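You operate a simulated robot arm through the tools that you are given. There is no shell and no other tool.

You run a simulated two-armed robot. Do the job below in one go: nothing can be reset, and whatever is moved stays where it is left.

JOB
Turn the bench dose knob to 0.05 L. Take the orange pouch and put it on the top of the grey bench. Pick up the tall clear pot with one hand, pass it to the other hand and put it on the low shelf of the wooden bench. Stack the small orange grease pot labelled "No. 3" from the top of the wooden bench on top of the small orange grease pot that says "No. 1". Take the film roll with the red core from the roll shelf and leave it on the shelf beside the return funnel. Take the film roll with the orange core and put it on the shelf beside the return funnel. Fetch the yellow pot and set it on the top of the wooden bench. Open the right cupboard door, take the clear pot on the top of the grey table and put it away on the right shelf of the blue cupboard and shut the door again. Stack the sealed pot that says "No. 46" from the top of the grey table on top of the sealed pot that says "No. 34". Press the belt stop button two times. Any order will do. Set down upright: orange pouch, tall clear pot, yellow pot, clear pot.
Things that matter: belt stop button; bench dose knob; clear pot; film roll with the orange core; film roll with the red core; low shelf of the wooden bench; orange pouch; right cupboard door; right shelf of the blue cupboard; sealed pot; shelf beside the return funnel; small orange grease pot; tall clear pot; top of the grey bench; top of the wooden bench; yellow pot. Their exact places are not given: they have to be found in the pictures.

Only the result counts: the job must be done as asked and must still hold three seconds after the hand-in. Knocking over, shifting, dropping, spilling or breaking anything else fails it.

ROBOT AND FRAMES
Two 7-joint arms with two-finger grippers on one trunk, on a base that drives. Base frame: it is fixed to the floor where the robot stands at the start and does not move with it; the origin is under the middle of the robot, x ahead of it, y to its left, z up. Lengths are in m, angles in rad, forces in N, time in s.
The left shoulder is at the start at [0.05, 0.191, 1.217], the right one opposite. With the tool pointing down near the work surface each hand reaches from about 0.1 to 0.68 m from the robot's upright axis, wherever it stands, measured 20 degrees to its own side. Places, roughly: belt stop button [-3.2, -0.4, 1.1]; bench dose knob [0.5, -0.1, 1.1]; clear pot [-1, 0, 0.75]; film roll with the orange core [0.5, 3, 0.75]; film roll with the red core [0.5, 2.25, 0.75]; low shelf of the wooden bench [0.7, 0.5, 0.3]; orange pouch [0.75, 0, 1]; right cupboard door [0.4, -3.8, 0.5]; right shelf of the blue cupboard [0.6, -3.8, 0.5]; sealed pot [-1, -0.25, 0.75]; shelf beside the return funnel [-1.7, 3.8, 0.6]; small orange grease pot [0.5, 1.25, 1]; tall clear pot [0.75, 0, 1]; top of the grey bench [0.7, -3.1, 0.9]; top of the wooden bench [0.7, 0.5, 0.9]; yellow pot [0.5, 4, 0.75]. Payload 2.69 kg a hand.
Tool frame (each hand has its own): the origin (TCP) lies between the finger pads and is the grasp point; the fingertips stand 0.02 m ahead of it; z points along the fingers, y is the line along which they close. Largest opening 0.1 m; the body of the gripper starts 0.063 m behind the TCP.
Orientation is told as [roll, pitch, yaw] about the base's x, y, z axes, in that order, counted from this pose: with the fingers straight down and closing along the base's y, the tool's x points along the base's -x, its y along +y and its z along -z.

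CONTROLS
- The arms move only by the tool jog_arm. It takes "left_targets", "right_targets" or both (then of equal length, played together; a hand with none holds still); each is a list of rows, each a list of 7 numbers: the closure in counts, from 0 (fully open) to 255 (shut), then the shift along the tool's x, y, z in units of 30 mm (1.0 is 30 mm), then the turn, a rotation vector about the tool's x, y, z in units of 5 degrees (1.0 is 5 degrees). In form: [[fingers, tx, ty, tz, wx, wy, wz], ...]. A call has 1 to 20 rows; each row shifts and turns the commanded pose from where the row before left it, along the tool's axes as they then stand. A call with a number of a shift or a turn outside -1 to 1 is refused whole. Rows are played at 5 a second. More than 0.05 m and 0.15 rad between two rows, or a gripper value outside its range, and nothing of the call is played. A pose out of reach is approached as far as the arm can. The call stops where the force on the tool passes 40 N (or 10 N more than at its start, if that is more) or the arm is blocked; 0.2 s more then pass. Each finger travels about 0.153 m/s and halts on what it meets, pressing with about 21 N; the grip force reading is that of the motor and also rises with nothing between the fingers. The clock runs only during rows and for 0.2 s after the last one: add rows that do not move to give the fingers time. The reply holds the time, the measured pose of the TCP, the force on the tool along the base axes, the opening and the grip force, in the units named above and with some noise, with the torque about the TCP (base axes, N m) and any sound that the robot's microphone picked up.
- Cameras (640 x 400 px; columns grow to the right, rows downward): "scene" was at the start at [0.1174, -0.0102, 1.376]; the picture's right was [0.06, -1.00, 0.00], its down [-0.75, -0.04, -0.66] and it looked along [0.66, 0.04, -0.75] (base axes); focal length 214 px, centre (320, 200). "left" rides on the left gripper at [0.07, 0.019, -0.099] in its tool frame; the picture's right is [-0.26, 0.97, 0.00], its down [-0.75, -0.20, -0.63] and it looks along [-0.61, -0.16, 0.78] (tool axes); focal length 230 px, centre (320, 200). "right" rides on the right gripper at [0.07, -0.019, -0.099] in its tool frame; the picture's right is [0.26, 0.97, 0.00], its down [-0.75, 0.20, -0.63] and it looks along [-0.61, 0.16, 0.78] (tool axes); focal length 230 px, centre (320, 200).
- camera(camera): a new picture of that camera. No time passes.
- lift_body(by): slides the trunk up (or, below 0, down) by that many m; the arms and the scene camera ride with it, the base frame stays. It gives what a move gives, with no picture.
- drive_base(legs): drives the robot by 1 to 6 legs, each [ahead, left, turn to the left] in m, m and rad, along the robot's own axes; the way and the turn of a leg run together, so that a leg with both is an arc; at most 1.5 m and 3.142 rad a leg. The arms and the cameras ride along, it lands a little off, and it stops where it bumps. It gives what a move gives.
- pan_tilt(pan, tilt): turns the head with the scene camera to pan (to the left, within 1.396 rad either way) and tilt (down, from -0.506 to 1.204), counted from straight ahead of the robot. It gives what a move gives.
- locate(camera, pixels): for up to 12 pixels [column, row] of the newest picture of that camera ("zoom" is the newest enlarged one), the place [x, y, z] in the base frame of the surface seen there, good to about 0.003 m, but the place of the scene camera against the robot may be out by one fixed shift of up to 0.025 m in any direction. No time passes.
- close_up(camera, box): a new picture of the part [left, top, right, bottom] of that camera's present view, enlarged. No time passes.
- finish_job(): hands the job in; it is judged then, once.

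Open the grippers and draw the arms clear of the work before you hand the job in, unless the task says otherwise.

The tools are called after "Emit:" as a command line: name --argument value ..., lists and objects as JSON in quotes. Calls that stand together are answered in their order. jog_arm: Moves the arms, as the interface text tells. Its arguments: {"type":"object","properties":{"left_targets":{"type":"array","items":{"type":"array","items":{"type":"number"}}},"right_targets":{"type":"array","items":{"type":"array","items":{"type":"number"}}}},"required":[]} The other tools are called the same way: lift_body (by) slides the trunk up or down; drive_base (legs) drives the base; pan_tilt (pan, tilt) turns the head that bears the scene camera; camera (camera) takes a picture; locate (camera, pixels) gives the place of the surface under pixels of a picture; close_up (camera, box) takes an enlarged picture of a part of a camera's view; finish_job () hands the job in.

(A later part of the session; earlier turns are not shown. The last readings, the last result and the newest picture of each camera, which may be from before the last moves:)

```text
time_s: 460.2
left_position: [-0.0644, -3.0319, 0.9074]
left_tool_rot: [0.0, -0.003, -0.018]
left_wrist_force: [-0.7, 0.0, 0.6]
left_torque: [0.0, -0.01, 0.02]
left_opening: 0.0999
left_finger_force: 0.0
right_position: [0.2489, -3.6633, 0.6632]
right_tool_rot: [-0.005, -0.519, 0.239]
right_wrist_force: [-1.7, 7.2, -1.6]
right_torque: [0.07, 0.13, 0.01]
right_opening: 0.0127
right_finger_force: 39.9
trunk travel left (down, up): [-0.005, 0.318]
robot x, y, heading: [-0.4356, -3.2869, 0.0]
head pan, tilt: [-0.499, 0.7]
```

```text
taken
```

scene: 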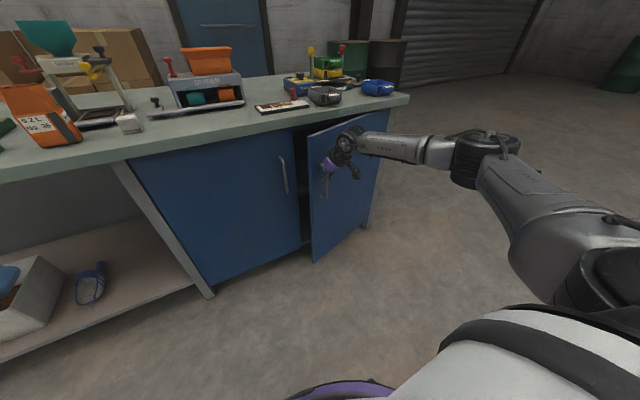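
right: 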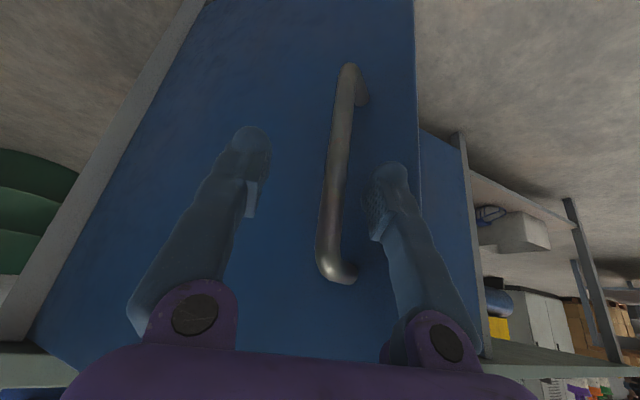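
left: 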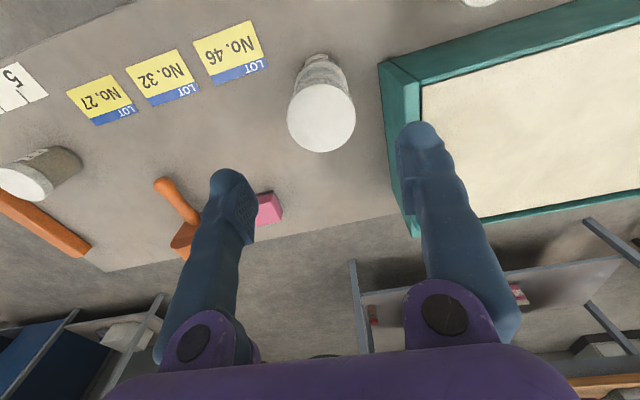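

At about 16°. Two more legs to shut it.

Emit:
drive_base --legs '[[0.076, 0.021, 0]]'

Emit:
drive_base --legs '[[0.038, 0.004, 0]]'

Emit:
camera --camera "scene"

Emit:
camera --camera "right"

```text
time_s: 461.2
left_position: [0.0123, -3.0116, 0.9072]
left_tool_rot: [0.002, -0.001, -0.018]
left_wrist_force: [0.1, -0.3, -0.6]
left_torque: [0.03, -0.02, 0.01]
left_opening: 0.1
left_finger_force: 0.0
right_position: [0.3253, -3.6434, 0.663]
right_tool_rot: [-0.005, -0.518, 0.239]
right_wrist_force: [-2.0, 9.3, -0.9]
right_torque: [0.13, -0.12, 0.02]
right_opening: 0.0127
right_finger_force: 39.6
trunk travel left (down, up): [-0.005, 0.318]
robot x, y, heading: [-0.3643, -3.263, 0.004]
head pan, tilt: [-0.499, 0.7]
```

```text
time_s: 462.1
left_position: [0.0496, -3.0056, 0.9064]
left_tool_rot: [0.002, -0.002, -0.017]
left_wrist_force: [-0.8, -0.3, -0.2]
left_torque: [0.01, 0.01, 0.01]
left_opening: 0.1001
left_finger_force: 0.1
right_position: [0.3625, -3.6374, 0.663]
right_tool_rot: [-0.004, -0.519, 0.242]
right_wrist_force: [0.9, 10.0, -1.3]
right_torque: [0.0, 0.29, 0.02]
right_opening: 0.0124
right_finger_force: 39.8
trunk travel left (down, up): [-0.005, 0.318]
robot x, y, heading: [-0.3278, -3.2595, 0.0]
head pan, tilt: [-0.499, 0.7]
```

```text
taken
```

scene: 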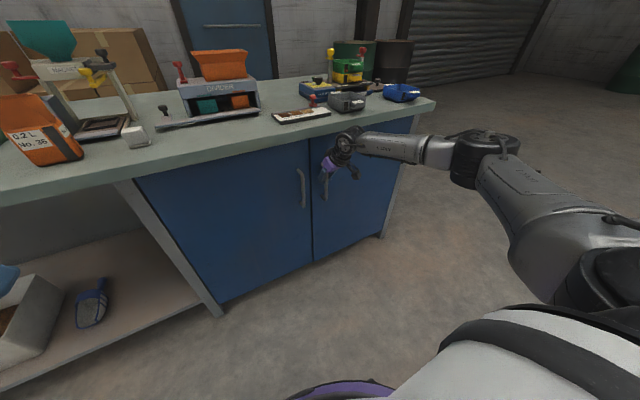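

```text
taken
```

right: 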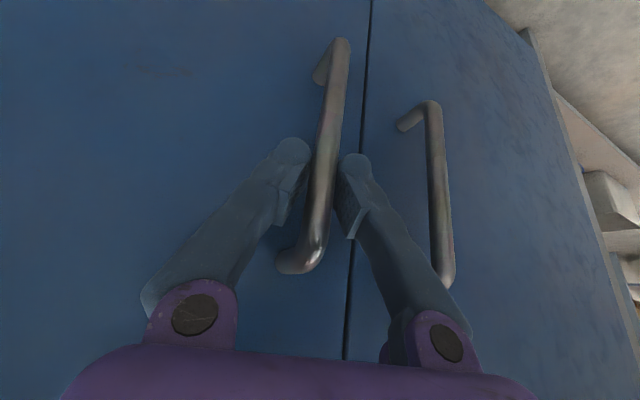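

The handle is back at (0.3625, −3.637), i.e. shut. I nudge 5 mm more to be sure, then open the fingers (slightly) and back away.

Emit:
drive_base --legs '[[0.006, 0, 0]]'

Emit:
jog_arm --right_targets '[[200, 0, 0, 0, 0, 0, 0], [130, 0, 0, 0, 0, 0, 0], [110, 0, 0, 0, 0, 0, 0], [110, 0, 0, 0, 0, 0, 0]]'

Emit:
drive_base --legs '[[-0.25, 0, 0]]'

Emit:
camera --camera "scene"

Emit:
close_up --camera "scene" --box '[200, 80, 400, 260]'

Emit:
camera --camera "right"

```text
time_s: 462.8
left_position: [0.0556, -3.0055, 0.9083]
left_tool_rot: [0.001, -0.005, -0.018]
left_wrist_force: [0.4, -0.5, -0.2]
left_torque: [-0.01, -0.02, 0.02]
left_opening: 0.1002
left_finger_force: 0.0
right_position: [0.3664, -3.6363, 0.663]
right_tool_rot: [0.0, -0.516, 0.242]
right_wrist_force: [-19.1, 5.7, 3.0]
right_torque: [-0.03, 0.75, -0.05]
right_opening: 0.0123
right_finger_force: 39.6
trunk travel left (down, up): [-0.005, 0.318]
robot x, y, heading: [-0.3204, -3.2615, 0.002]
head pan, tilt: [-0.499, 0.7]
```

```text
time_s: 463.8
left_position: [0.0553, -3.006, 0.9075]
left_tool_rot: [0.001, -0.002, -0.018]
left_wrist_force: [-0.5, -0.6, 0.1]
left_torque: [-0.01, 0.0, 0.02]
left_opening: 0.1
left_finger_force: 0.1
right_position: [0.3667, -3.6372, 0.6627]
right_tool_rot: [-0.003, -0.515, 0.24]
right_wrist_force: [-0.4, 0.2, 0.0]
right_torque: [-0.01, 0.05, 0.0]
right_opening: 0.0572
right_finger_force: 0.0
trunk travel left (down, up): [-0.005, 0.318]
robot x, y, heading: [-0.3195, -3.2613, -0.004]
head pan, tilt: [-0.499, 0.7]
```

```text
time_s: 465.7
left_position: [-0.1964, -3.0064, 0.9077]
left_tool_rot: [0.002, -0.002, -0.019]
left_wrist_force: [0.0, -0.6, 0.1]
left_torque: [-0.02, -0.03, -0.02]
left_opening: 0.1
left_finger_force: 0.1
right_position: [0.1141, -3.6382, 0.6609]
right_tool_rot: [-0.002, -0.514, 0.239]
right_wrist_force: [0.0, 0.7, 0.3]
right_torque: [-0.01, -0.03, 0.01]
right_opening: 0.0569
right_finger_force: 0.2
trunk travel left (down, up): [-0.005, 0.318]
robot x, y, heading: [-0.5697, -3.2661, -0.003]
head pan, tilt: [-0.499, 0.7]
```

```text
taken
```

scene: 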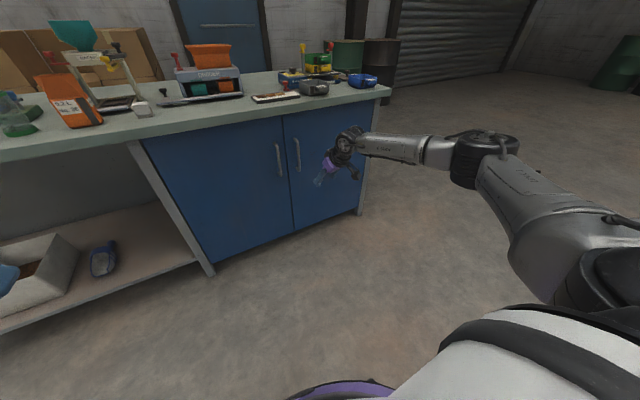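

```text
2.22 times, centred on (300, 170) of scene
```

zoom: 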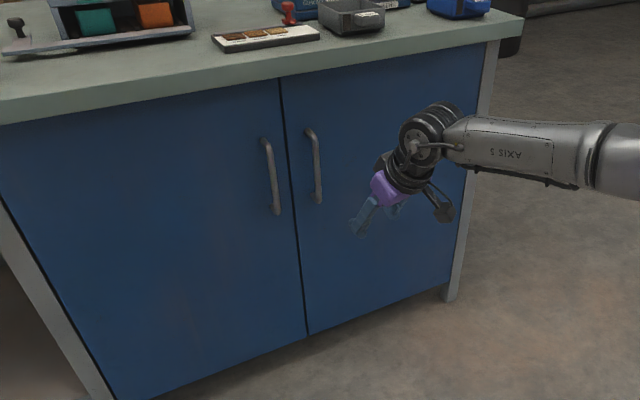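

```text
taken
```

right: 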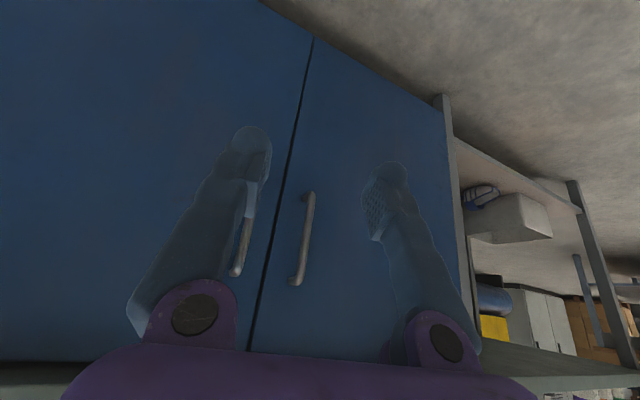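

Both doors are shut and flush. I raise the trunk and bring the right hand back to its neutral pose (straight down, yaw 0).

Emit:
lift_body --by 0.27

Emit:
jog_arm --right_targets '[[0, 0, 0, 0, 0.45, 0, 0.79], [0, 0, 0, 0, 0.45, 0, 0.79], [0, 0, 0, 0, 0.45, 0, 0.79], [0, 0, 0, 0, 0, 1, 0], [0, 0, 0, 0, 0, 1, 0], [0, 0, 0, 0, 0, 1, 0], [0, 0, 0, 0, 0, 1, 0], [0, 0, 0, 0, 0, 1, 0], [0, 0, 0, 0, 0, 0.9, 0], [0, 0.8, 0.2, -0.9, 0, 0, 0], [0, 0.8, 0.2, -0.9, 0, 0, 0], [0, 0.8, 0.2, -0.9, 0, 0, 0], [0, 0.8, 0.2, -0.9, 0, 0, 0], [0, 0.8, 0.2, -0.9, 0, 0, 0], [0, 0.8, 0.2, -0.9, 0, 0, 0], [0, 0.8, 0.2, -0.9, 0, 0, 0], [0, 0.8, 0.2, -0.9, 0, 0, 0], [0, 0.8, 0.2, -0.9, 0, 0, 0], [0, 0.8, 0.2, -0.9, 0, 0, 0]]'

```text
time_s: 468.4
left_position: [-0.1964, -3.0068, 1.1773]
left_tool_rot: [0.001, -0.001, -0.021]
left_wrist_force: [-0.3, 0.3, 0.7]
left_torque: [0.03, 0.0, 0.0]
left_opening: 0.0999
left_finger_force: 0.1
right_position: [0.1159, -3.6381, 0.9323]
right_tool_rot: [0.0, -0.515, 0.239]
right_wrist_force: [0.8, 0.2, 1.0]
right_torque: [-0.01, -0.01, 0.0]
right_opening: 0.0571
right_finger_force: 0.1
trunk travel left (down, up): [-0.275, 0.048]
robot x, y, heading: [-0.5731, -3.261, -0.003]
head pan, tilt: [-0.499, 0.7]
```

```text
time_s: 472.4
left_position: [-0.1961, -3.0067, 1.1778]
left_tool_rot: [0.002, -0.001, -0.02]
left_wrist_force: [-0.4, -0.6, 0.1]
left_torque: [-0.01, 0.0, 0.05]
left_opening: 0.0998
left_finger_force: 0.0
right_position: [-0.1563, -3.5781, 1.1726]
right_tool_rot: [-0.003, -0.124, 0.001]
right_wrist_force: [-0.3, -0.9, -0.4]
right_torque: [0.02, -0.03, 0.01]
right_opening: 0.1
right_finger_force: 0.0
right hand out of reach, approached as far as the arm can: row 9
trunk travel left (down, up): [-0.275, 0.048]
robot x, y, heading: [-0.5714, -3.2591, 0.0]
head pan, tilt: [-0.499, 0.7]
```

Next the belt stop button. I drive round to the area behind the grey table, facing −x, and look.

Emit:
drive_base --legs '[[0, 1.0, 0], [0, 0.9, 0], [0, 0, 3.1416], [1.35, 0, 0]]'

Emit:
pan_tilt --pan -0.5 --tilt 0.3

Emit:
camera --camera "scene"

```text
refused: 3.1416 is not a number from -3.14159 to 3.14159
```

```text
time_s: 473.3
left_position: [-0.1963, -3.0065, 1.1772]
left_tool_rot: [0.001, -0.001, -0.019]
left_wrist_force: [0.1, 0.2, 0.1]
left_torque: [0.01, 0.02, 0.01]
left_opening: 0.1
left_finger_force: 0.1
right_position: [-0.1555, -3.5793, 1.1721]
right_tool_rot: [-0.002, -0.12, 0.003]
right_wrist_force: [-0.4, 0.9, -0.2]
right_torque: [0.0, -0.02, 0.03]
right_opening: 0.1001
right_finger_force: 0.1
trunk travel left (down, up): [-0.275, 0.048]
robot x, y, heading: [-0.572, -3.2567, 0.002]
head pan, tilt: [-0.499, 0.3]
```

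```text
taken
```

scene: 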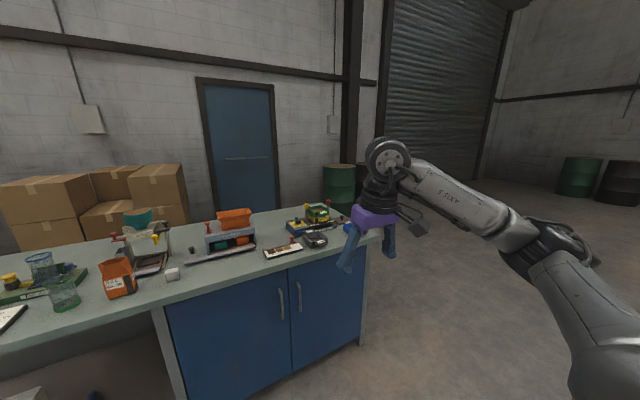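

The turn value was just out of range; I repeat with 3.14.

Emit:
drive_base --legs '[[0, 1.0, 0], [0, 0.9, 0], [0, 0, 3.14], [1.35, 0, 0]]'

Emit:
camera --camera "scene"

```text
time_s: 503.9
left_position: [-2.2978, -1.5416, 1.1767]
left_tool_rot: [0.002, -0.002, 3.079]
left_wrist_force: [0.4, -0.6, -0.1]
left_torque: [0.03, 0.0, 0.01]
left_opening: 0.1001
left_finger_force: 0.0
right_position: [-2.3138, -0.9672, 1.1714]
right_tool_rot: [-0.001, -0.122, 3.097]
right_wrist_force: [-0.6, 0.1, 0.0]
right_torque: [0.04, 0.02, 0.02]
right_opening: 0.1
right_finger_force: 0.1
trunk travel left (down, up): [-0.275, 0.048]
robot x, y, heading: [-1.913, -1.3029, 3.094]
head pan, tilt: [-0.499, 0.3]
```

```text
taken
```

scene: 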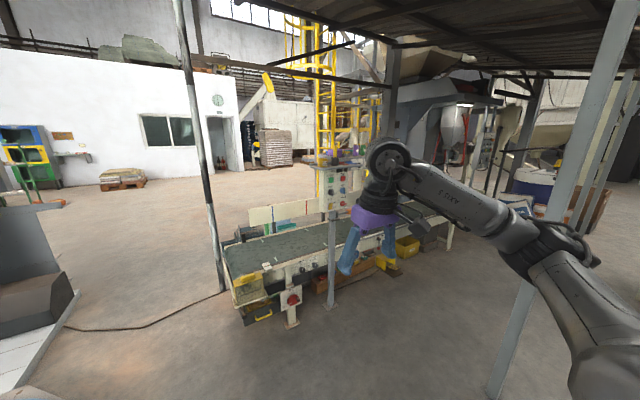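

A control panel with coloured buttons stands on a post at (337,188), in front of the belt. I zoom in.

Emit:
close_up --camera "scene" --box '[305, 155, 369, 225]'

Emit:
locate --camera "scene" --pixels '[[325, 175], [345, 175], [325, 205], [345, 205], [332, 300], [318, 188], [338, 188], [354, 188], [292, 300], [222, 290], [500, 380], [520, 250]]'

```text
5.71 times, centred on (337, 190) of scene
```

zoom: 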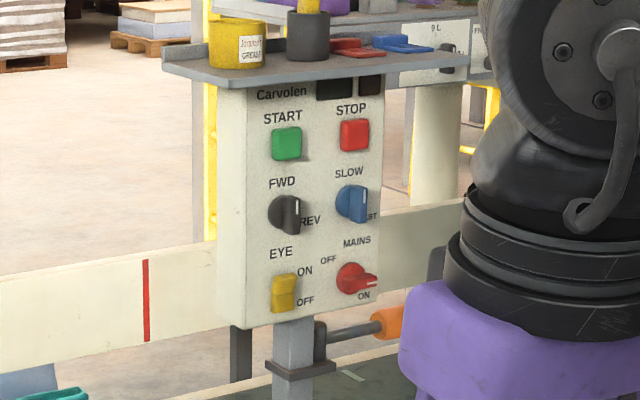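

```text
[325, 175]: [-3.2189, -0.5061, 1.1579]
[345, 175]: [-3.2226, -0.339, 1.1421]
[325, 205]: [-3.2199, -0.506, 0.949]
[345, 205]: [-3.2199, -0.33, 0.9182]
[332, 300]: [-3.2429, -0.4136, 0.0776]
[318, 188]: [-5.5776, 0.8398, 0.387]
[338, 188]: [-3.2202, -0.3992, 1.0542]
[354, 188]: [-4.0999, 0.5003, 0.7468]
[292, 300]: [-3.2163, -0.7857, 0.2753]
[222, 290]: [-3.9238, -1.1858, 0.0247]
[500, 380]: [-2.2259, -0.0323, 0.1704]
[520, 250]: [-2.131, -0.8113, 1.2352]
```

The red STOP button is at the panel's upper right, about (−3.22, −0.35, 1.12). I square the heading, move to y≈−0.60 and pitch the right hand up to −60° with closed fingers as a poker.

Emit:
drive_base --legs '[[0, -0.7, 0.047]]'

Emit:
jog_arm --right_targets '[[255, 0, 0, 0, 0, -1, 0], [255, 0, 0, 0, 0, -1, 0], [255, 0, 0, 0, 0, -1, 0], [255, 0, 0, 0, 0, -1, 0], [255, 0, 0, 0, 0, -1, 0], [255, 0, 0, 0, 0, -1, 0], [255, 0, 0, 0, 0, -1, 0], [255, 0, 0, 0, 0, -1, 0], [255, 0, 0, 0, 0, -1, 0], [255, 0, 0, 0, 0, -1, 0], [255, 0, 0, 0, 0, -0.6, 0], [255, 0, 0, 0, 0, 0, 0]]'

Emit:
pan_tilt --pan -0.1 --tilt 0.3

Emit:
camera --camera "scene"

Emit:
camera --camera "right"

```text
time_s: 510.5
left_position: [-2.2715, -0.8515, 1.1781]
left_tool_rot: [0.001, -0.001, 3.127]
left_wrist_force: [0.2, 0.5, -0.2]
left_torque: [0.02, 0.0, 0.01]
left_opening: 0.1001
left_finger_force: 0.1
right_position: [-2.3142, -0.2786, 1.1722]
right_tool_rot: [-0.001, -0.124, -3.136]
right_wrist_force: [-0.5, 0.0, 1.0]
right_torque: [0.02, -0.02, -0.03]
right_opening: 0.0999
right_finger_force: 0.1
trunk travel left (down, up): [-0.275, 0.048]
robot x, y, heading: [-1.8983, -0.5954, -3.136]
head pan, tilt: [-0.499, 0.3]
```

```text
time_s: 513.1
left_position: [-2.2728, -0.8516, 1.1775]
left_tool_rot: [0.001, -0.002, 3.126]
left_wrist_force: [0.0, -0.1, -0.5]
left_torque: [0.03, -0.01, 0.01]
left_opening: 0.1002
left_finger_force: 0.0
right_position: [-2.3448, -0.2691, 1.1834]
right_tool_rot: [-0.003, -1.046, -3.136]
right_wrist_force: [0.5, -1.2, -0.4]
right_torque: [-0.02, -0.01, 0.04]
right_opening: 0.0002
right_finger_force: 21.1
right hand out of reach, approached as far as the arm can: row 9, 10, 11
trunk travel left (down, up): [-0.275, 0.048]
robot x, y, heading: [-1.8962, -0.5992, -3.142]
head pan, tilt: [-0.499, 0.3]
```

```text
time_s: 514.0
left_position: [-2.2715, -0.8515, 1.1767]
left_tool_rot: [0.002, -0.001, 3.129]
left_wrist_force: [0.4, 0.2, 0.1]
left_torque: [-0.03, -0.03, -0.03]
left_opening: 0.1
left_finger_force: 0.0
right_position: [-2.3463, -0.2685, 1.1845]
right_tool_rot: [-0.002, -1.045, -3.135]
right_wrist_force: [0.1, 0.1, 0.3]
right_torque: [0.01, 0.01, 0.0]
right_opening: 0.0
right_finger_force: 21.2
trunk travel left (down, up): [-0.275, 0.048]
robot x, y, heading: [-1.897, -0.5955, -3.141]
head pan, tilt: [-0.099, 0.3]
```

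```text
taken
```

scene: 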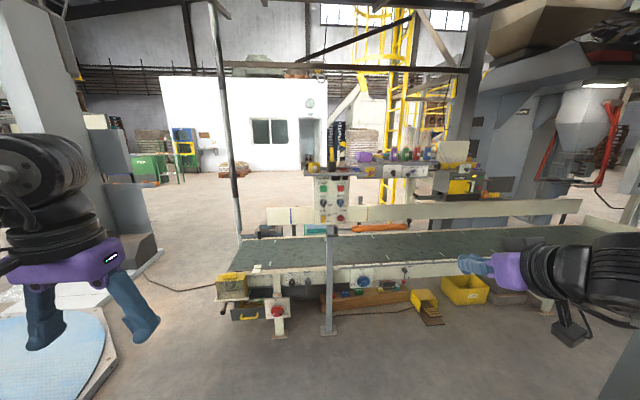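

```text
taken
```

right: 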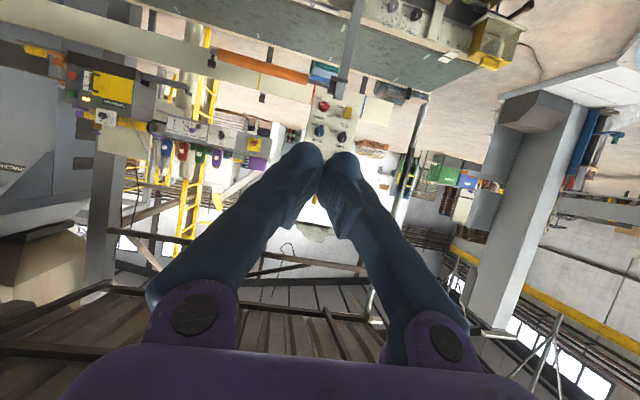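

I locate the STOP button, the little shelf above the panel and its front edge with the scene camera.

Emit:
close_up --camera "scene" --box '[290, 140, 380, 240]'

Emit:
locate --camera "zoom" --pixels '[[355, 178], [355, 186], [275, 185], [330, 140], [420, 140], [240, 145], [330, 150], [350, 245], [300, 160], [355, 300], [255, 120], [335, 120]]'

```text
4.00 times, centred on (335, 190) of scene
```

zoom: 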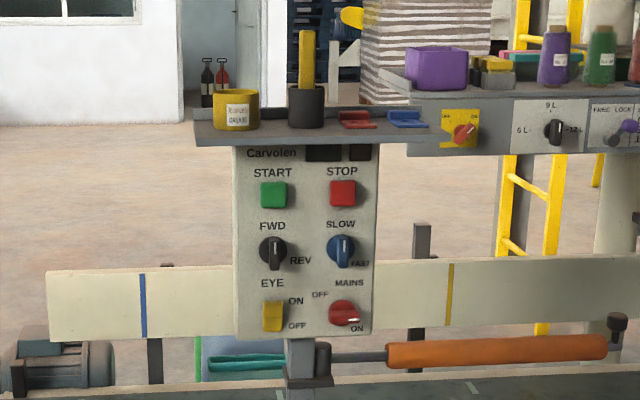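

```text
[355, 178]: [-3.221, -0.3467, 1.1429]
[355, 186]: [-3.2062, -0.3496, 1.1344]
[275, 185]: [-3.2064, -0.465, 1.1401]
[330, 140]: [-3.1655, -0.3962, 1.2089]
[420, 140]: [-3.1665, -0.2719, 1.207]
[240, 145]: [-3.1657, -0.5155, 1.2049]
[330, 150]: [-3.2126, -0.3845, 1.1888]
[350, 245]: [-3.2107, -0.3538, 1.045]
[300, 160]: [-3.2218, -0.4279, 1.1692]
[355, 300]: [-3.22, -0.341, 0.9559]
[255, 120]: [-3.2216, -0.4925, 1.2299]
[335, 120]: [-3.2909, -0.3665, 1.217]
```

STOP's front is at ≈(−3.209, −0.384, 1.115); a shelf edge overhangs at x −3.169, z≥1.19, which the pitched hand clears. I lower the trunk 6 cm and drive up to ~13 cm short of it.

Emit:
lift_body --by -0.06

Emit:
drive_base --legs '[[0.7, 0.115, 0]]'

Emit:
camera --camera "right"

Emit:
camera --camera "scene"

```text
time_s: 515.0
left_position: [-2.2708, -0.8516, 1.1163]
left_tool_rot: [0.002, 0.0, 3.126]
left_wrist_force: [0.6, -0.2, -0.2]
left_torque: [0.0, -0.01, -0.04]
left_opening: 0.0998
left_finger_force: 0.1
right_position: [-2.3457, -0.2691, 1.1242]
right_tool_rot: [-0.001, -1.045, -3.134]
right_wrist_force: [0.3, 0.2, 0.6]
right_torque: [0.01, 0.01, -0.01]
right_opening: 0.0001
right_finger_force: 21.4
trunk travel left (down, up): [-0.215, 0.108]
robot x, y, heading: [-1.8969, -0.5975, -3.14]
head pan, tilt: [-0.099, 0.3]
```

```text
time_s: 518.9
left_position: [-2.9755, -0.9652, 1.1171]
left_tool_rot: [0.002, -0.002, 3.121]
left_wrist_force: [0.0, -0.2, 0.5]
left_torque: [-0.02, 0.03, 0.01]
left_opening: 0.1001
left_finger_force: 0.0
right_position: [-3.0455, -0.3838, 1.1237]
right_tool_rot: [-0.002, -1.046, -3.14]
right_wrist_force: [-1.1, 0.3, 0.6]
right_torque: [0.02, 0.01, 0.0]
right_opening: 0.0002
right_finger_force: 21.1
trunk travel left (down, up): [-0.215, 0.108]
robot x, y, heading: [-2.599, -0.714, 3.139]
head pan, tilt: [-0.099, 0.3]
```

```text
taken
```

right: 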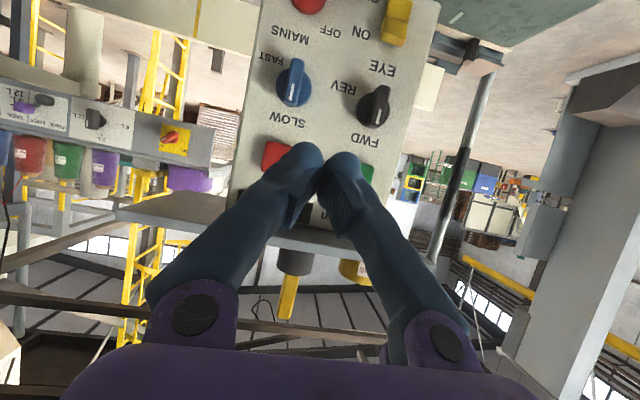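

```text
taken
```

scene: 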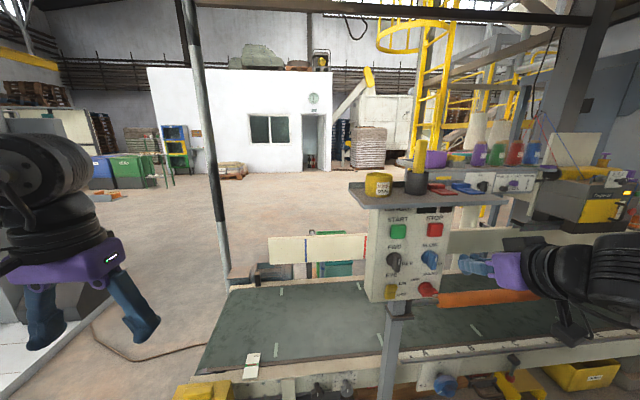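

In the (inverted) right view STOP is at (275,155), START at (367,172). I locate the button exactly.

Emit:
locate --camera "right" --pixels '[[275, 153], [268, 160], [282, 146], [367, 172], [292, 85], [376, 105], [250, 120], [290, 215], [330, 225]]'

Emit:
close_up --camera "right" --box '[230, 60, 400, 240]'

```text
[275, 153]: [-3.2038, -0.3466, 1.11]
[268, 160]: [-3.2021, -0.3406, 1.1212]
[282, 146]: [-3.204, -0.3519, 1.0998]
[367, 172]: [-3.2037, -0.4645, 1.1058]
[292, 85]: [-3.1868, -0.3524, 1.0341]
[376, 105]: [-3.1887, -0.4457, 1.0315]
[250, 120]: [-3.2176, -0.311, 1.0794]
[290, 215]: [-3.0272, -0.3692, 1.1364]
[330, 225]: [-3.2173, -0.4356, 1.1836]
```

```text
2.22 times, centred on (315, 150) of right
```

zoom: 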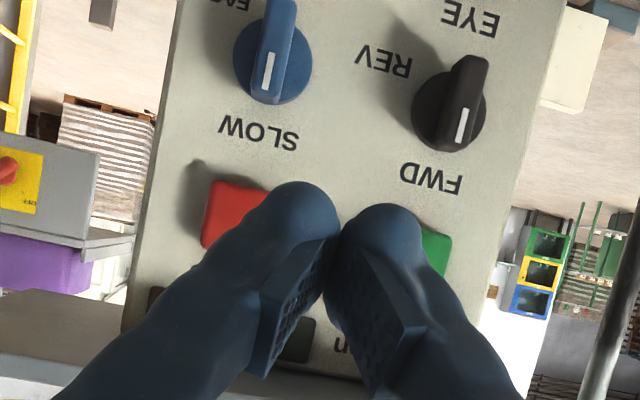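

The wrist camera puts STOP at (−3.2035, −0.353, 1.112) (so the scene shift is constant in base axes). I shift 3 cm toward +y and approach to about 2 cm.

Emit:
jog_arm --right_targets '[[255, 0, -0.52, 0, 0, 0, 0], [255, 0, -0.51, 0, 0, 0, 0], [255, 0, 0, 0, 0, 0, 0]]'

Emit:
drive_base --legs '[[0.1, 0, 0]]'

Emit:
camera --camera "right"

Emit:
close_up --camera "scene" --box '[340, 150, 560, 310]'

```text
time_s: 519.7
left_position: [-2.9763, -0.9636, 1.1173]
left_tool_rot: [0.0, -0.003, 3.121]
left_wrist_force: [-0.4, 0.5, -0.3]
left_torque: [0.0, 0.0, 0.0]
left_opening: 0.1001
left_finger_force: 0.1
right_position: [-3.0448, -0.3529, 1.1245]
right_tool_rot: [-0.002, -1.044, -3.139]
right_wrist_force: [-0.1, -0.2, -0.6]
right_torque: [0.0, 0.03, 0.0]
right_opening: 0.0001
right_finger_force: 21.2
trunk travel left (down, up): [-0.215, 0.108]
robot x, y, heading: [-2.6006, -0.7128, 3.145]
head pan, tilt: [-0.099, 0.3]
```

```text
time_s: 520.8
left_position: [-3.0761, -0.9639, 1.1174]
left_tool_rot: [0.002, 0.0, 3.117]
left_wrist_force: [0.3, 0.7, 1.4]
left_torque: [0.0, -0.04, -0.02]
left_opening: 0.1001
left_finger_force: 0.1
right_position: [-3.1443, -0.3515, 1.1233]
right_tool_rot: [-0.002, -1.044, 3.14]
right_wrist_force: [-1.1, 0.1, -0.9]
right_torque: [-0.01, -0.01, 0.0]
right_opening: 0.0
right_finger_force: 21.1
trunk travel left (down, up): [-0.215, 0.108]
robot x, y, heading: [-2.6961, -0.7168, 3.136]
head pan, tilt: [-0.099, 0.3]
```

```text
taken
```

right: 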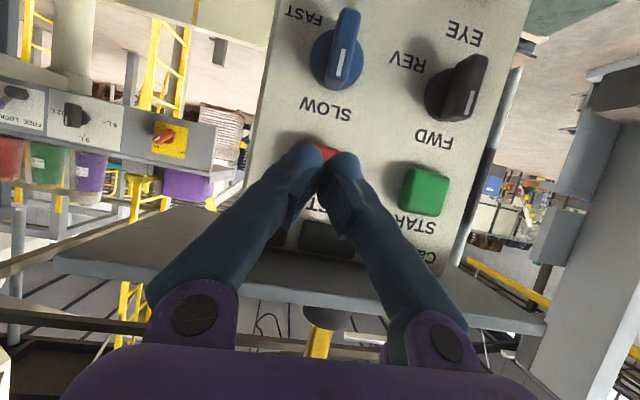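

```text
2.50 times, centred on (450, 230) of scene
```

zoom: 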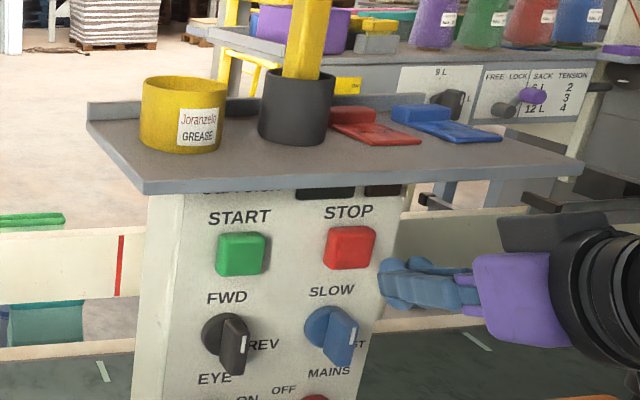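

The fingertip points at STOP, ~4 cm away. I push forward slowly until the button goes in.

Emit:
jog_arm --right_targets '[[255, -0.25, 0, 0.433, 0, 0, 0], [255, -0.25, 0, 0.433, 0, 0, 0], [255, -0.167, 0, 0.289, 0, 0, 0], [255, 0, 0, 0, 0, 0, 0]]'

Emit:
camera --camera "right"

```text
time_s: 521.8
left_position: [-3.0754, -0.9639, 1.1172]
left_tool_rot: [0.004, -0.001, 3.117]
left_wrist_force: [0.4, 0.8, -0.2]
left_torque: [0.02, 0.03, 0.02]
left_opening: 0.0998
left_finger_force: 0.0
right_position: [-3.1817, -0.3517, 1.1256]
right_tool_rot: [-0.001, -1.044, 3.139]
right_wrist_force: [-0.4, 0.9, 0.3]
right_torque: [-0.03, 0.01, 0.03]
right_opening: 0.0002
right_finger_force: 20.5
trunk travel left (down, up): [-0.215, 0.108]
robot x, y, heading: [-2.6981, -0.7077, 3.138]
head pan, tilt: [-0.099, 0.3]
```

```text
taken
```

right: 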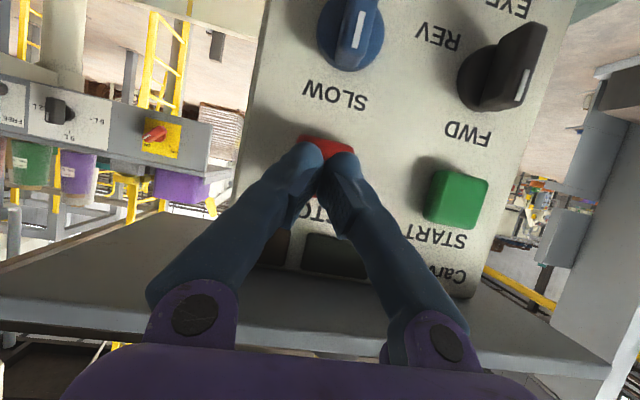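

Tip ≈ 4 mm from the face. I continue in 5 mm steps watching the force and for a click sound.

Emit:
jog_arm --right_targets '[[255, -0.083, 0, 0.144, 0, 0, 0], [255, -0.083, 0, 0.144, 0, 0, 0], [255, 0, 0, 0, 0, 0, 0]]'

Emit:
jog_arm --right_targets '[[255, -0.083, 0, 0.144, 0, 0, 0], [255, 0, 0, 0, 0, 0, 0]]'

```text
time_s: 522.6
left_position: [-3.0736, -0.9639, 1.1187]
left_tool_rot: [0.002, -0.004, 3.118]
left_wrist_force: [-0.7, -0.2, 0.1]
left_torque: [-0.03, -0.01, 0.02]
left_opening: 0.1002
left_finger_force: 0.1
right_position: [-3.192, -0.3501, 1.125]
right_tool_rot: [-0.003, -1.045, 3.142]
right_wrist_force: [9.9, -3.4, -1.0]
right_torque: [-0.02, 0.0, 0.04]
right_opening: 0.0059
right_finger_force: 29.4
trunk travel left (down, up): [-0.215, 0.108]
robot x, y, heading: [-2.6989, -0.7141, 3.136]
head pan, tilt: [-0.099, 0.3]
heard: click
```

```text
time_s: 523.2
left_position: [-3.0704, -0.965, 1.1189]
left_tool_rot: [0.002, -0.004, 3.117]
left_wrist_force: [0.1, 0.0, -0.2]
left_torque: [0.0, 0.02, 0.01]
left_opening: 0.1
left_finger_force: 0.0
right_position: [-3.1944, -0.3506, 1.1235]
right_tool_rot: [-0.003, -1.045, -3.139]
right_wrist_force: [31.1, -5.8, -6.9]
right_torque: [0.09, -0.04, 0.09]
right_opening: 0.006
right_finger_force: 29.5
trunk travel left (down, up): [-0.215, 0.108]
robot x, y, heading: [-2.6958, -0.714, 3.139]
head pan, tilt: [-0.099, 0.3]
```

A click was heard: first press. I back off 2.5 cm and press once more the same way.

Emit:
jog_arm --right_targets '[[255, 0.25, 0, -0.433, 0, 0, 0], [255, 0.2, 0, -0.346, 0, 0, 0], [255, 0, 0, 0, 0, 0, 0], [255, 0, 0, 0, 0, 0, 0]]'

Emit:
camera --camera "right"

```text
time_s: 524.2
left_position: [-3.0739, -0.9628, 1.1177]
left_tool_rot: [0.003, -0.001, 3.116]
left_wrist_force: [-0.6, 0.3, 1.2]
left_torque: [0.01, 0.0, 0.02]
left_opening: 0.1003
left_finger_force: 0.0
right_position: [-3.1709, -0.3492, 1.1254]
right_tool_rot: [-0.002, -1.047, 3.14]
right_wrist_force: [0.0, 0.0, -1.6]
right_torque: [0.03, 0.0, 0.01]
right_opening: 0.0
right_finger_force: 29.7
trunk travel left (down, up): [-0.215, 0.108]
robot x, y, heading: [-2.6977, -0.7128, 3.135]
head pan, tilt: [-0.099, 0.3]
```

```text
taken
```

right: 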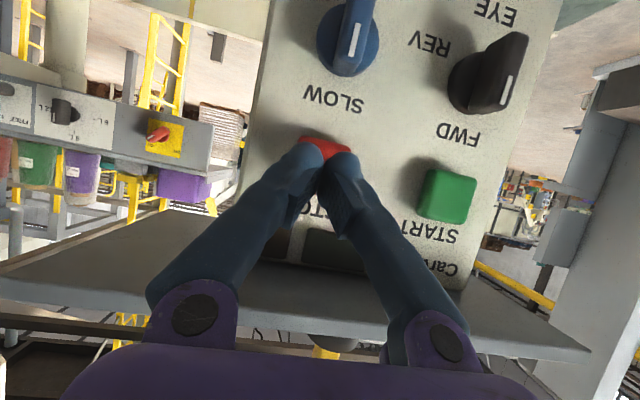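

The button has come back out. Second press: 2.1 cm forward.

Emit:
jog_arm --right_targets '[[255, -0.167, 0, 0.289, 0, 0, 0], [255, -0.1, 0, 0.173, 0, 0, 0], [255, -0.083, 0, 0.144, 0, 0, 0], [255, 0, 0, 0, 0, 0, 0]]'

```text
time_s: 525.2
left_position: [-3.0737, -0.9639, 1.1173]
left_tool_rot: [0.003, -0.004, 3.119]
left_wrist_force: [-0.1, 0.2, 0.7]
left_torque: [0.01, 0.02, 0.0]
left_opening: 0.0998
left_finger_force: 0.1
right_position: [-3.1919, -0.3505, 1.1241]
right_tool_rot: [-0.001, -1.043, 3.14]
right_wrist_force: [4.8, -0.7, -1.9]
right_torque: [0.03, -0.01, 0.02]
right_opening: 0.0062
right_finger_force: 29.9
trunk travel left (down, up): [-0.215, 0.108]
robot x, y, heading: [-2.6967, -0.7102, 3.133]
head pan, tilt: [-0.099, 0.3]
heard: click
```

Second click heard — the stop button has been pressed twice. I withdraw the hand, return its wrist toward neutral, and drive back round to the aisle toward the wooden bench's left part.

Emit:
jog_arm --right_targets '[[255, 0.4, 0, -0.7, 0, 0, 0], [255, 0.4, 0, -0.7, 0, 0, 0], [255, 0.4, 0, -0.7, 0, 0, 0], [255, 0, 0, 0, 0, 0, 0]]'

Emit:
drive_base --legs '[[-0.6, 0, 0], [0, 0.65, 0], [-1.4, 0, 0], [-0.45, 0, 0], [0, 0, -3.135]]'

Emit:
lift_body --by 0.06

Emit:
jog_arm --right_targets '[[0, 0, 0, 0, 0, 1, 0], [0, 0, 0, 0, 0, 1, 0], [0, 0, 0, 0, 0, 1, 0], [0, 0, 0, 0, 0, 1, 0], [0, 0, 0, 0, 0, 1, 0], [0, 0, 0, 0, 0, 1, 0], [0, 0, 0, 0, 0, 1, 0], [0, 0, 0, 0, 0, 1, 0], [0, 0, 0, 0, 0, 1, 0], [0, 0, 0, 0, 0, 1, 0], [0, 0, 0, 0, 0, 1, 0], [0, 0, 0, 0, 0, 1, 0]]'

```text
time_s: 526.2
left_position: [-3.0749, -0.9627, 1.1173]
left_tool_rot: [0.001, -0.002, 3.117]
left_wrist_force: [0.0, -0.5, 0.3]
left_torque: [-0.01, 0.0, -0.02]
left_opening: 0.1001
left_finger_force: 0.1
right_position: [-3.1286, -0.3447, 1.1291]
right_tool_rot: [-0.002, -1.044, 3.139]
right_wrist_force: [0.6, -0.1, 0.6]
right_torque: [0.03, -0.05, 0.0]
right_opening: 0.0003
right_finger_force: 30.5
right hand out of reach, approached as far as the arm can: row 3
trunk travel left (down, up): [-0.215, 0.108]
robot x, y, heading: [-2.697, -0.7097, 3.136]
head pan, tilt: [-0.099, 0.3]
```

```text
time_s: 551.8
left_position: [0.1666, -1.1818, 1.118]
left_tool_rot: [0.001, -0.002, -0.076]
left_wrist_force: [0.3, 0.7, -0.6]
left_torque: [0.01, -0.02, -0.03]
left_opening: 0.1001
left_finger_force: 0.2
right_position: [0.1854, -1.8023, 1.1273]
right_tool_rot: [-0.003, -1.044, -0.056]
right_wrist_force: [0.0, 0.0, 0.8]
right_torque: [0.01, -0.02, 0.03]
right_opening: 0.0001
right_finger_force: 29.1
trunk travel left (down, up): [-0.215, 0.108]
robot x, y, heading: [-0.2219, -1.4133, -0.057]
head pan, tilt: [-0.099, 0.3]
```

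```text
time_s: 552.8
left_position: [0.1661, -1.1822, 1.1779]
left_tool_rot: [0.002, -0.002, -0.077]
left_wrist_force: [-0.1, 0.6, -1.0]
left_torque: [-0.01, 0.03, -0.03]
left_opening: 0.1
left_finger_force: 0.2
right_position: [0.1853, -1.8021, 1.1886]
right_tool_rot: [-0.001, -1.046, -0.056]
right_wrist_force: [-0.6, 0.6, -0.3]
right_torque: [-0.01, -0.01, 0.03]
right_opening: 0.0
right_finger_force: 30.1
trunk travel left (down, up): [-0.275, 0.048]
robot x, y, heading: [-0.2244, -1.4121, -0.061]
head pan, tilt: [-0.099, 0.3]
```

```text
time_s: 555.4
left_position: [0.1672, -1.1821, 1.1765]
left_tool_rot: [0.001, -0.003, -0.077]
left_wrist_force: [0.4, -0.4, -0.1]
left_torque: [-0.01, -0.01, 0.0]
left_opening: 0.1
left_finger_force: 0.0
right_position: [0.1851, -1.8017, 1.1885]
right_tool_rot: [-0.001, 0.004, -0.058]
right_wrist_force: [-0.3, -0.3, 0.5]
right_torque: [-0.02, -0.01, -0.01]
right_opening: 0.1001
right_finger_force: 0.1
trunk travel left (down, up): [-0.275, 0.048]
robot x, y, heading: [-0.2259, -1.412, -0.058]
head pan, tilt: [-0.099, 0.3]
```

Both hands are neutral. I square up and drive along the aisle to about y=1.05.

Emit:
drive_base --legs '[[0.03, 0, 0.058], [0, 1.3, 0], [0, 1.15, 0]]'

Emit:
pan_tilt --pan 0.0 --tilt 0.7

Emit:
camera --camera "scene"

```text
time_s: 577.3
left_position: [0.1539, 1.2831, 1.1759]
left_tool_rot: [0.002, -0.002, -0.002]
left_wrist_force: [-0.4, 0.1, 0.3]
left_torque: [-0.01, -0.05, -0.03]
left_opening: 0.1001
left_finger_force: 0.1
right_position: [0.2211, 0.6673, 1.1887]
right_tool_rot: [-0.002, 0.0, 0.018]
right_wrist_force: [-0.1, 0.5, 0.1]
right_torque: [-0.02, 0.02, 0.0]
right_opening: 0.0999
right_finger_force: 0.1
trunk travel left (down, up): [-0.275, 0.048]
robot x, y, heading: [-0.2181, 1.0228, 0.022]
head pan, tilt: [-0.099, 0.3]
```

```text
time_s: 578.2
left_position: [0.1548, 1.2831, 1.1778]
left_tool_rot: [0.003, -0.001, -0.003]
left_wrist_force: [0.4, 0.1, -0.3]
left_torque: [0.02, 0.07, 0.0]
left_opening: 0.1
left_finger_force: 0.1
right_position: [0.2207, 0.6673, 1.1883]
right_tool_rot: [-0.001, 0.001, 0.019]
right_wrist_force: [0.8, -0.1, 0.3]
right_torque: [-0.01, -0.01, 0.0]
right_opening: 0.1002
right_finger_force: 0.0
trunk travel left (down, up): [-0.275, 0.048]
robot x, y, heading: [-0.2183, 1.0223, 0.017]
head pan, tilt: [0.0, 0.7]
```

```text
taken
```

scene: 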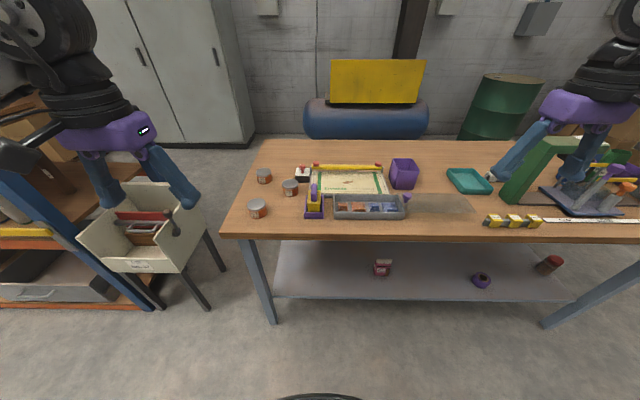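

Three small orange pots stand at the bench's left end ((256,208), (263,175), (290,187)). I also check the tall clear pot on the low shelf at (548,263) to be sure it is upright.

Emit:
close_up --camera "scene" --box '[500, 230, 600, 300]'

Emit:
locate --camera "zoom" --pixels '[[330, 190], [340, 180], [260, 240], [240, 260], [300, 215]]'

Emit:
close_up --camera "scene" --box '[230, 155, 350, 230]'

```text
5.71 times, centred on (550, 265) of scene
```

zoom: 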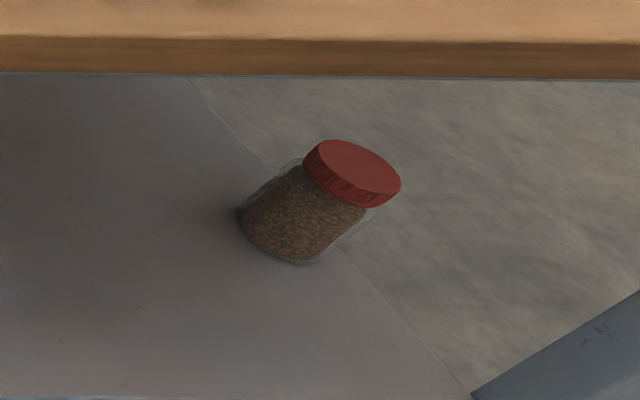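

```text
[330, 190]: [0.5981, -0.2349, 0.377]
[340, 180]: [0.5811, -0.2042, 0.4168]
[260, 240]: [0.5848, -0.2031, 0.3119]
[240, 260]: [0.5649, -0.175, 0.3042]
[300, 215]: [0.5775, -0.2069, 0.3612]
```

```text
5.33 times, centred on (290, 192) of scene
```

zoom: 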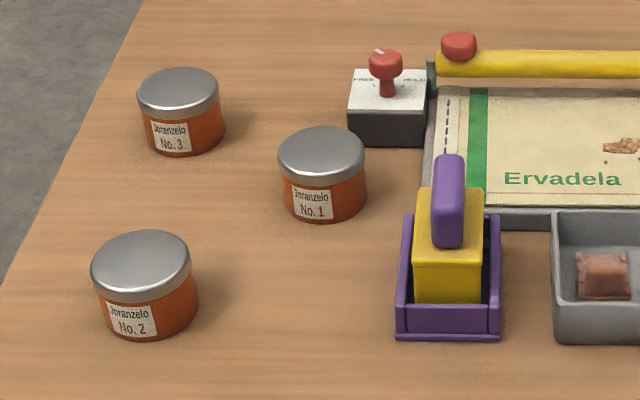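

The tall pot is upright. Grease pots: No. 3 is back left, No. 1 in the middle, No. 2 front left. I locate them (shift correction +0.003, +0.015, −0.0105).

Emit:
locate --camera "zoom" --pixels '[[178, 92], [138, 95], [218, 92], [178, 140], [320, 152], [280, 158], [364, 152], [322, 200], [141, 262], [385, 60], [450, 190], [350, 120]]'

```text
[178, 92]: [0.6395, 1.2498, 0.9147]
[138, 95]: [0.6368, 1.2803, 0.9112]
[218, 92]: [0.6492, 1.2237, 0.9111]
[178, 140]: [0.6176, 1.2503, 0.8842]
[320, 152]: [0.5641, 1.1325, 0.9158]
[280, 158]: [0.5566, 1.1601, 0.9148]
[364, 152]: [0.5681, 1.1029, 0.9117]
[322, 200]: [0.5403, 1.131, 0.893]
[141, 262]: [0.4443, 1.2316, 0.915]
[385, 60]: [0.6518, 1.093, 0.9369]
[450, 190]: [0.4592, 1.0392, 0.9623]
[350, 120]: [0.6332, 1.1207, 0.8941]
```

I drive up to the bench (x≈0.05, y≈1.055), then bring the left hand over No. 3.

Emit:
drive_base --legs '[[0.262, 0.035, -0.017]]'

Emit:
jog_arm --left_targets '[[0, -0.85, -0.2, 0.3, 0, 0, 0], [0, -0.85, -0.2, 0.3, 0, 0, 0], [0, -0.85, -0.2, 0.3, 0, 0, 0], [0, -0.85, -0.2, 0.3, 0, 0, 0], [0, -0.85, -0.2, 0.3, 0, 0, 0], [0, -0.85, -0.2, 0.3, 0, 0, 0], [0, -0.4, 0, 0.6, 0, 0, 0], [0, 0, 0, 0, 0, 0, 0]]'

Emit:
camera --camera "left"

```text
time_s: 580.0
left_position: [0.4158, 1.3136, 1.1768]
left_tool_rot: [0.002, -0.003, -0.018]
left_wrist_force: [1.0, 0.8, 0.5]
left_torque: [-0.01, 0.03, -0.04]
left_opening: 0.1
left_finger_force: 0.1
right_position: [0.472, 0.6962, 1.188]
right_tool_rot: [-0.001, 0.002, 0.003]
right_wrist_force: [0.6, 1.2, -0.1]
right_torque: [-0.01, 0.06, 0.01]
right_opening: 0.0997
right_finger_force: 0.0
trunk travel left (down, up): [-0.275, 0.048]
robot x, y, heading: [0.038, 1.0606, 0.0]
head pan, tilt: [0.0, 0.7]
```

```text
time_s: 581.9
left_position: [0.5804, 1.2754, 1.1041]
left_tool_rot: [0.0, -0.003, -0.019]
left_wrist_force: [-0.1, 0.5, -0.2]
left_torque: [0.02, 0.02, 0.02]
left_opening: 0.1001
left_finger_force: 0.0
right_position: [0.4709, 0.6961, 1.1885]
right_tool_rot: [0.001, 0.001, 0.001]
right_wrist_force: [-0.4, -0.5, 0.4]
right_torque: [-0.01, -0.03, -0.03]
right_opening: 0.1001
right_finger_force: 0.1
trunk travel left (down, up): [-0.275, 0.048]
robot x, y, heading: [0.0405, 1.0593, -0.001]
head pan, tilt: [0.0, 0.7]
```

```text
taken
```

left: 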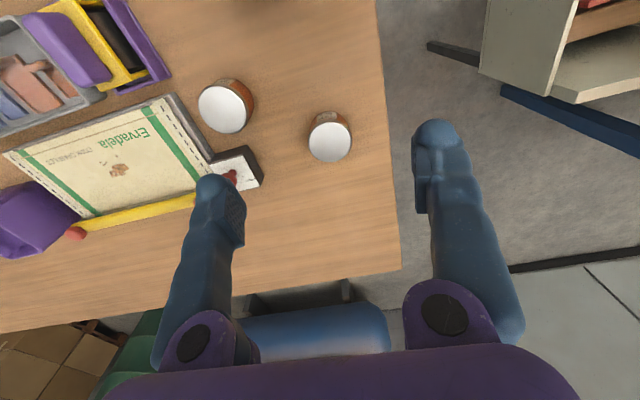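

In the left view No. 3 is at (330,138) and No. 1 at (222,105). I locate both lids' edges.

Emit:
locate --camera "left" --pixels '[[330, 141], [309, 143], [351, 138], [329, 122], [331, 161], [222, 107], [198, 110], [247, 105], [222, 84], [224, 132], [240, 165], [248, 178]]'

Emit:
close_up --camera "left" --box '[180, 60, 380, 185]'

```text
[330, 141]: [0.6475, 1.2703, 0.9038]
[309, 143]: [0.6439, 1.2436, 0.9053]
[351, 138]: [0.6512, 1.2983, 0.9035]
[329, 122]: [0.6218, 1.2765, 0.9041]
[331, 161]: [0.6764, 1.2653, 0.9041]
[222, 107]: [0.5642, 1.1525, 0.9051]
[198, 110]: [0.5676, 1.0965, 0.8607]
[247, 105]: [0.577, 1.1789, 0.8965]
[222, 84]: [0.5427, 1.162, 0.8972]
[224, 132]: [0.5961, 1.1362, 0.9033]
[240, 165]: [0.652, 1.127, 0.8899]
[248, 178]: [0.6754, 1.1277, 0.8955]
```

```text
3.20 times, centred on (280, 122) of left
```

zoom: 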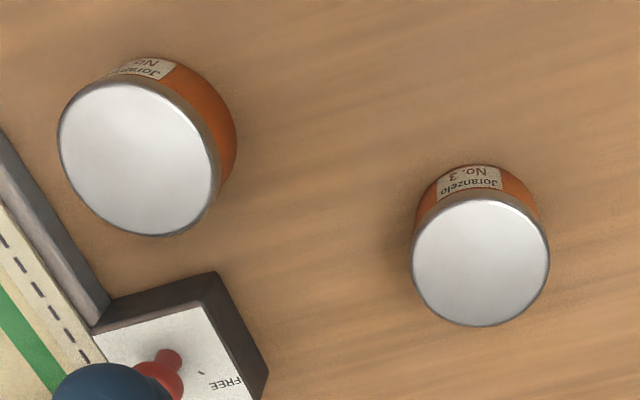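

No. 3's lid centre: (0.648, 1.271), top z 0.904, diameter ≈0.056. I move over it and descend to z≈0.97.

Emit:
jog_arm --left_targets '[[0, -0.75, -0.04, 0.3, 0, 0, 0], [0, -0.75, -0.04, 0.5, 0, 0, 0], [0, -0.75, -0.03, 0.6, 0, 0, 0], [0, 0, 0, 1, 0, 0, 0], [0, 0, 0, 1, 0, 0, 0], [0, 0, 0, 1, 0, 0, 0], [0, 0, 0, 0, 0, 0, 0]]'

Emit:
camera --camera "left"

```text
time_s: 583.5
left_position: [0.6489, 1.2712, 0.9713]
left_tool_rot: [0.002, -0.005, -0.019]
left_wrist_force: [-0.1, -0.3, -0.7]
left_torque: [-0.02, 0.01, 0.01]
left_opening: 0.1002
left_finger_force: 0.1
right_position: [0.4703, 0.6969, 1.1876]
right_tool_rot: [-0.001, 0.003, 0.002]
right_wrist_force: [-0.2, -0.2, -0.6]
right_torque: [0.0, -0.04, 0.01]
right_opening: 0.1
right_finger_force: 0.1
trunk travel left (down, up): [-0.275, 0.048]
robot x, y, heading: [0.038, 1.0562, 0.0]
head pan, tilt: [0.0, 0.7]
```

```text
taken
```

left: 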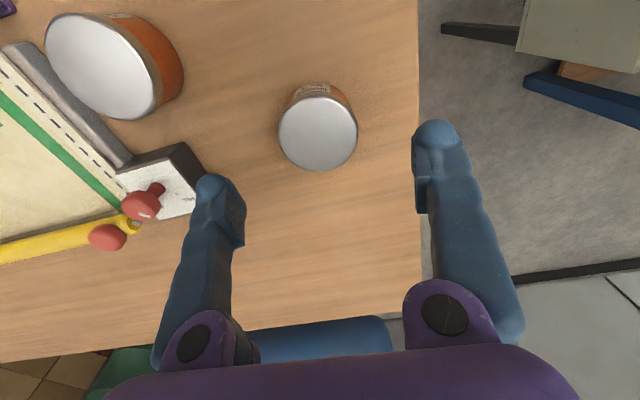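

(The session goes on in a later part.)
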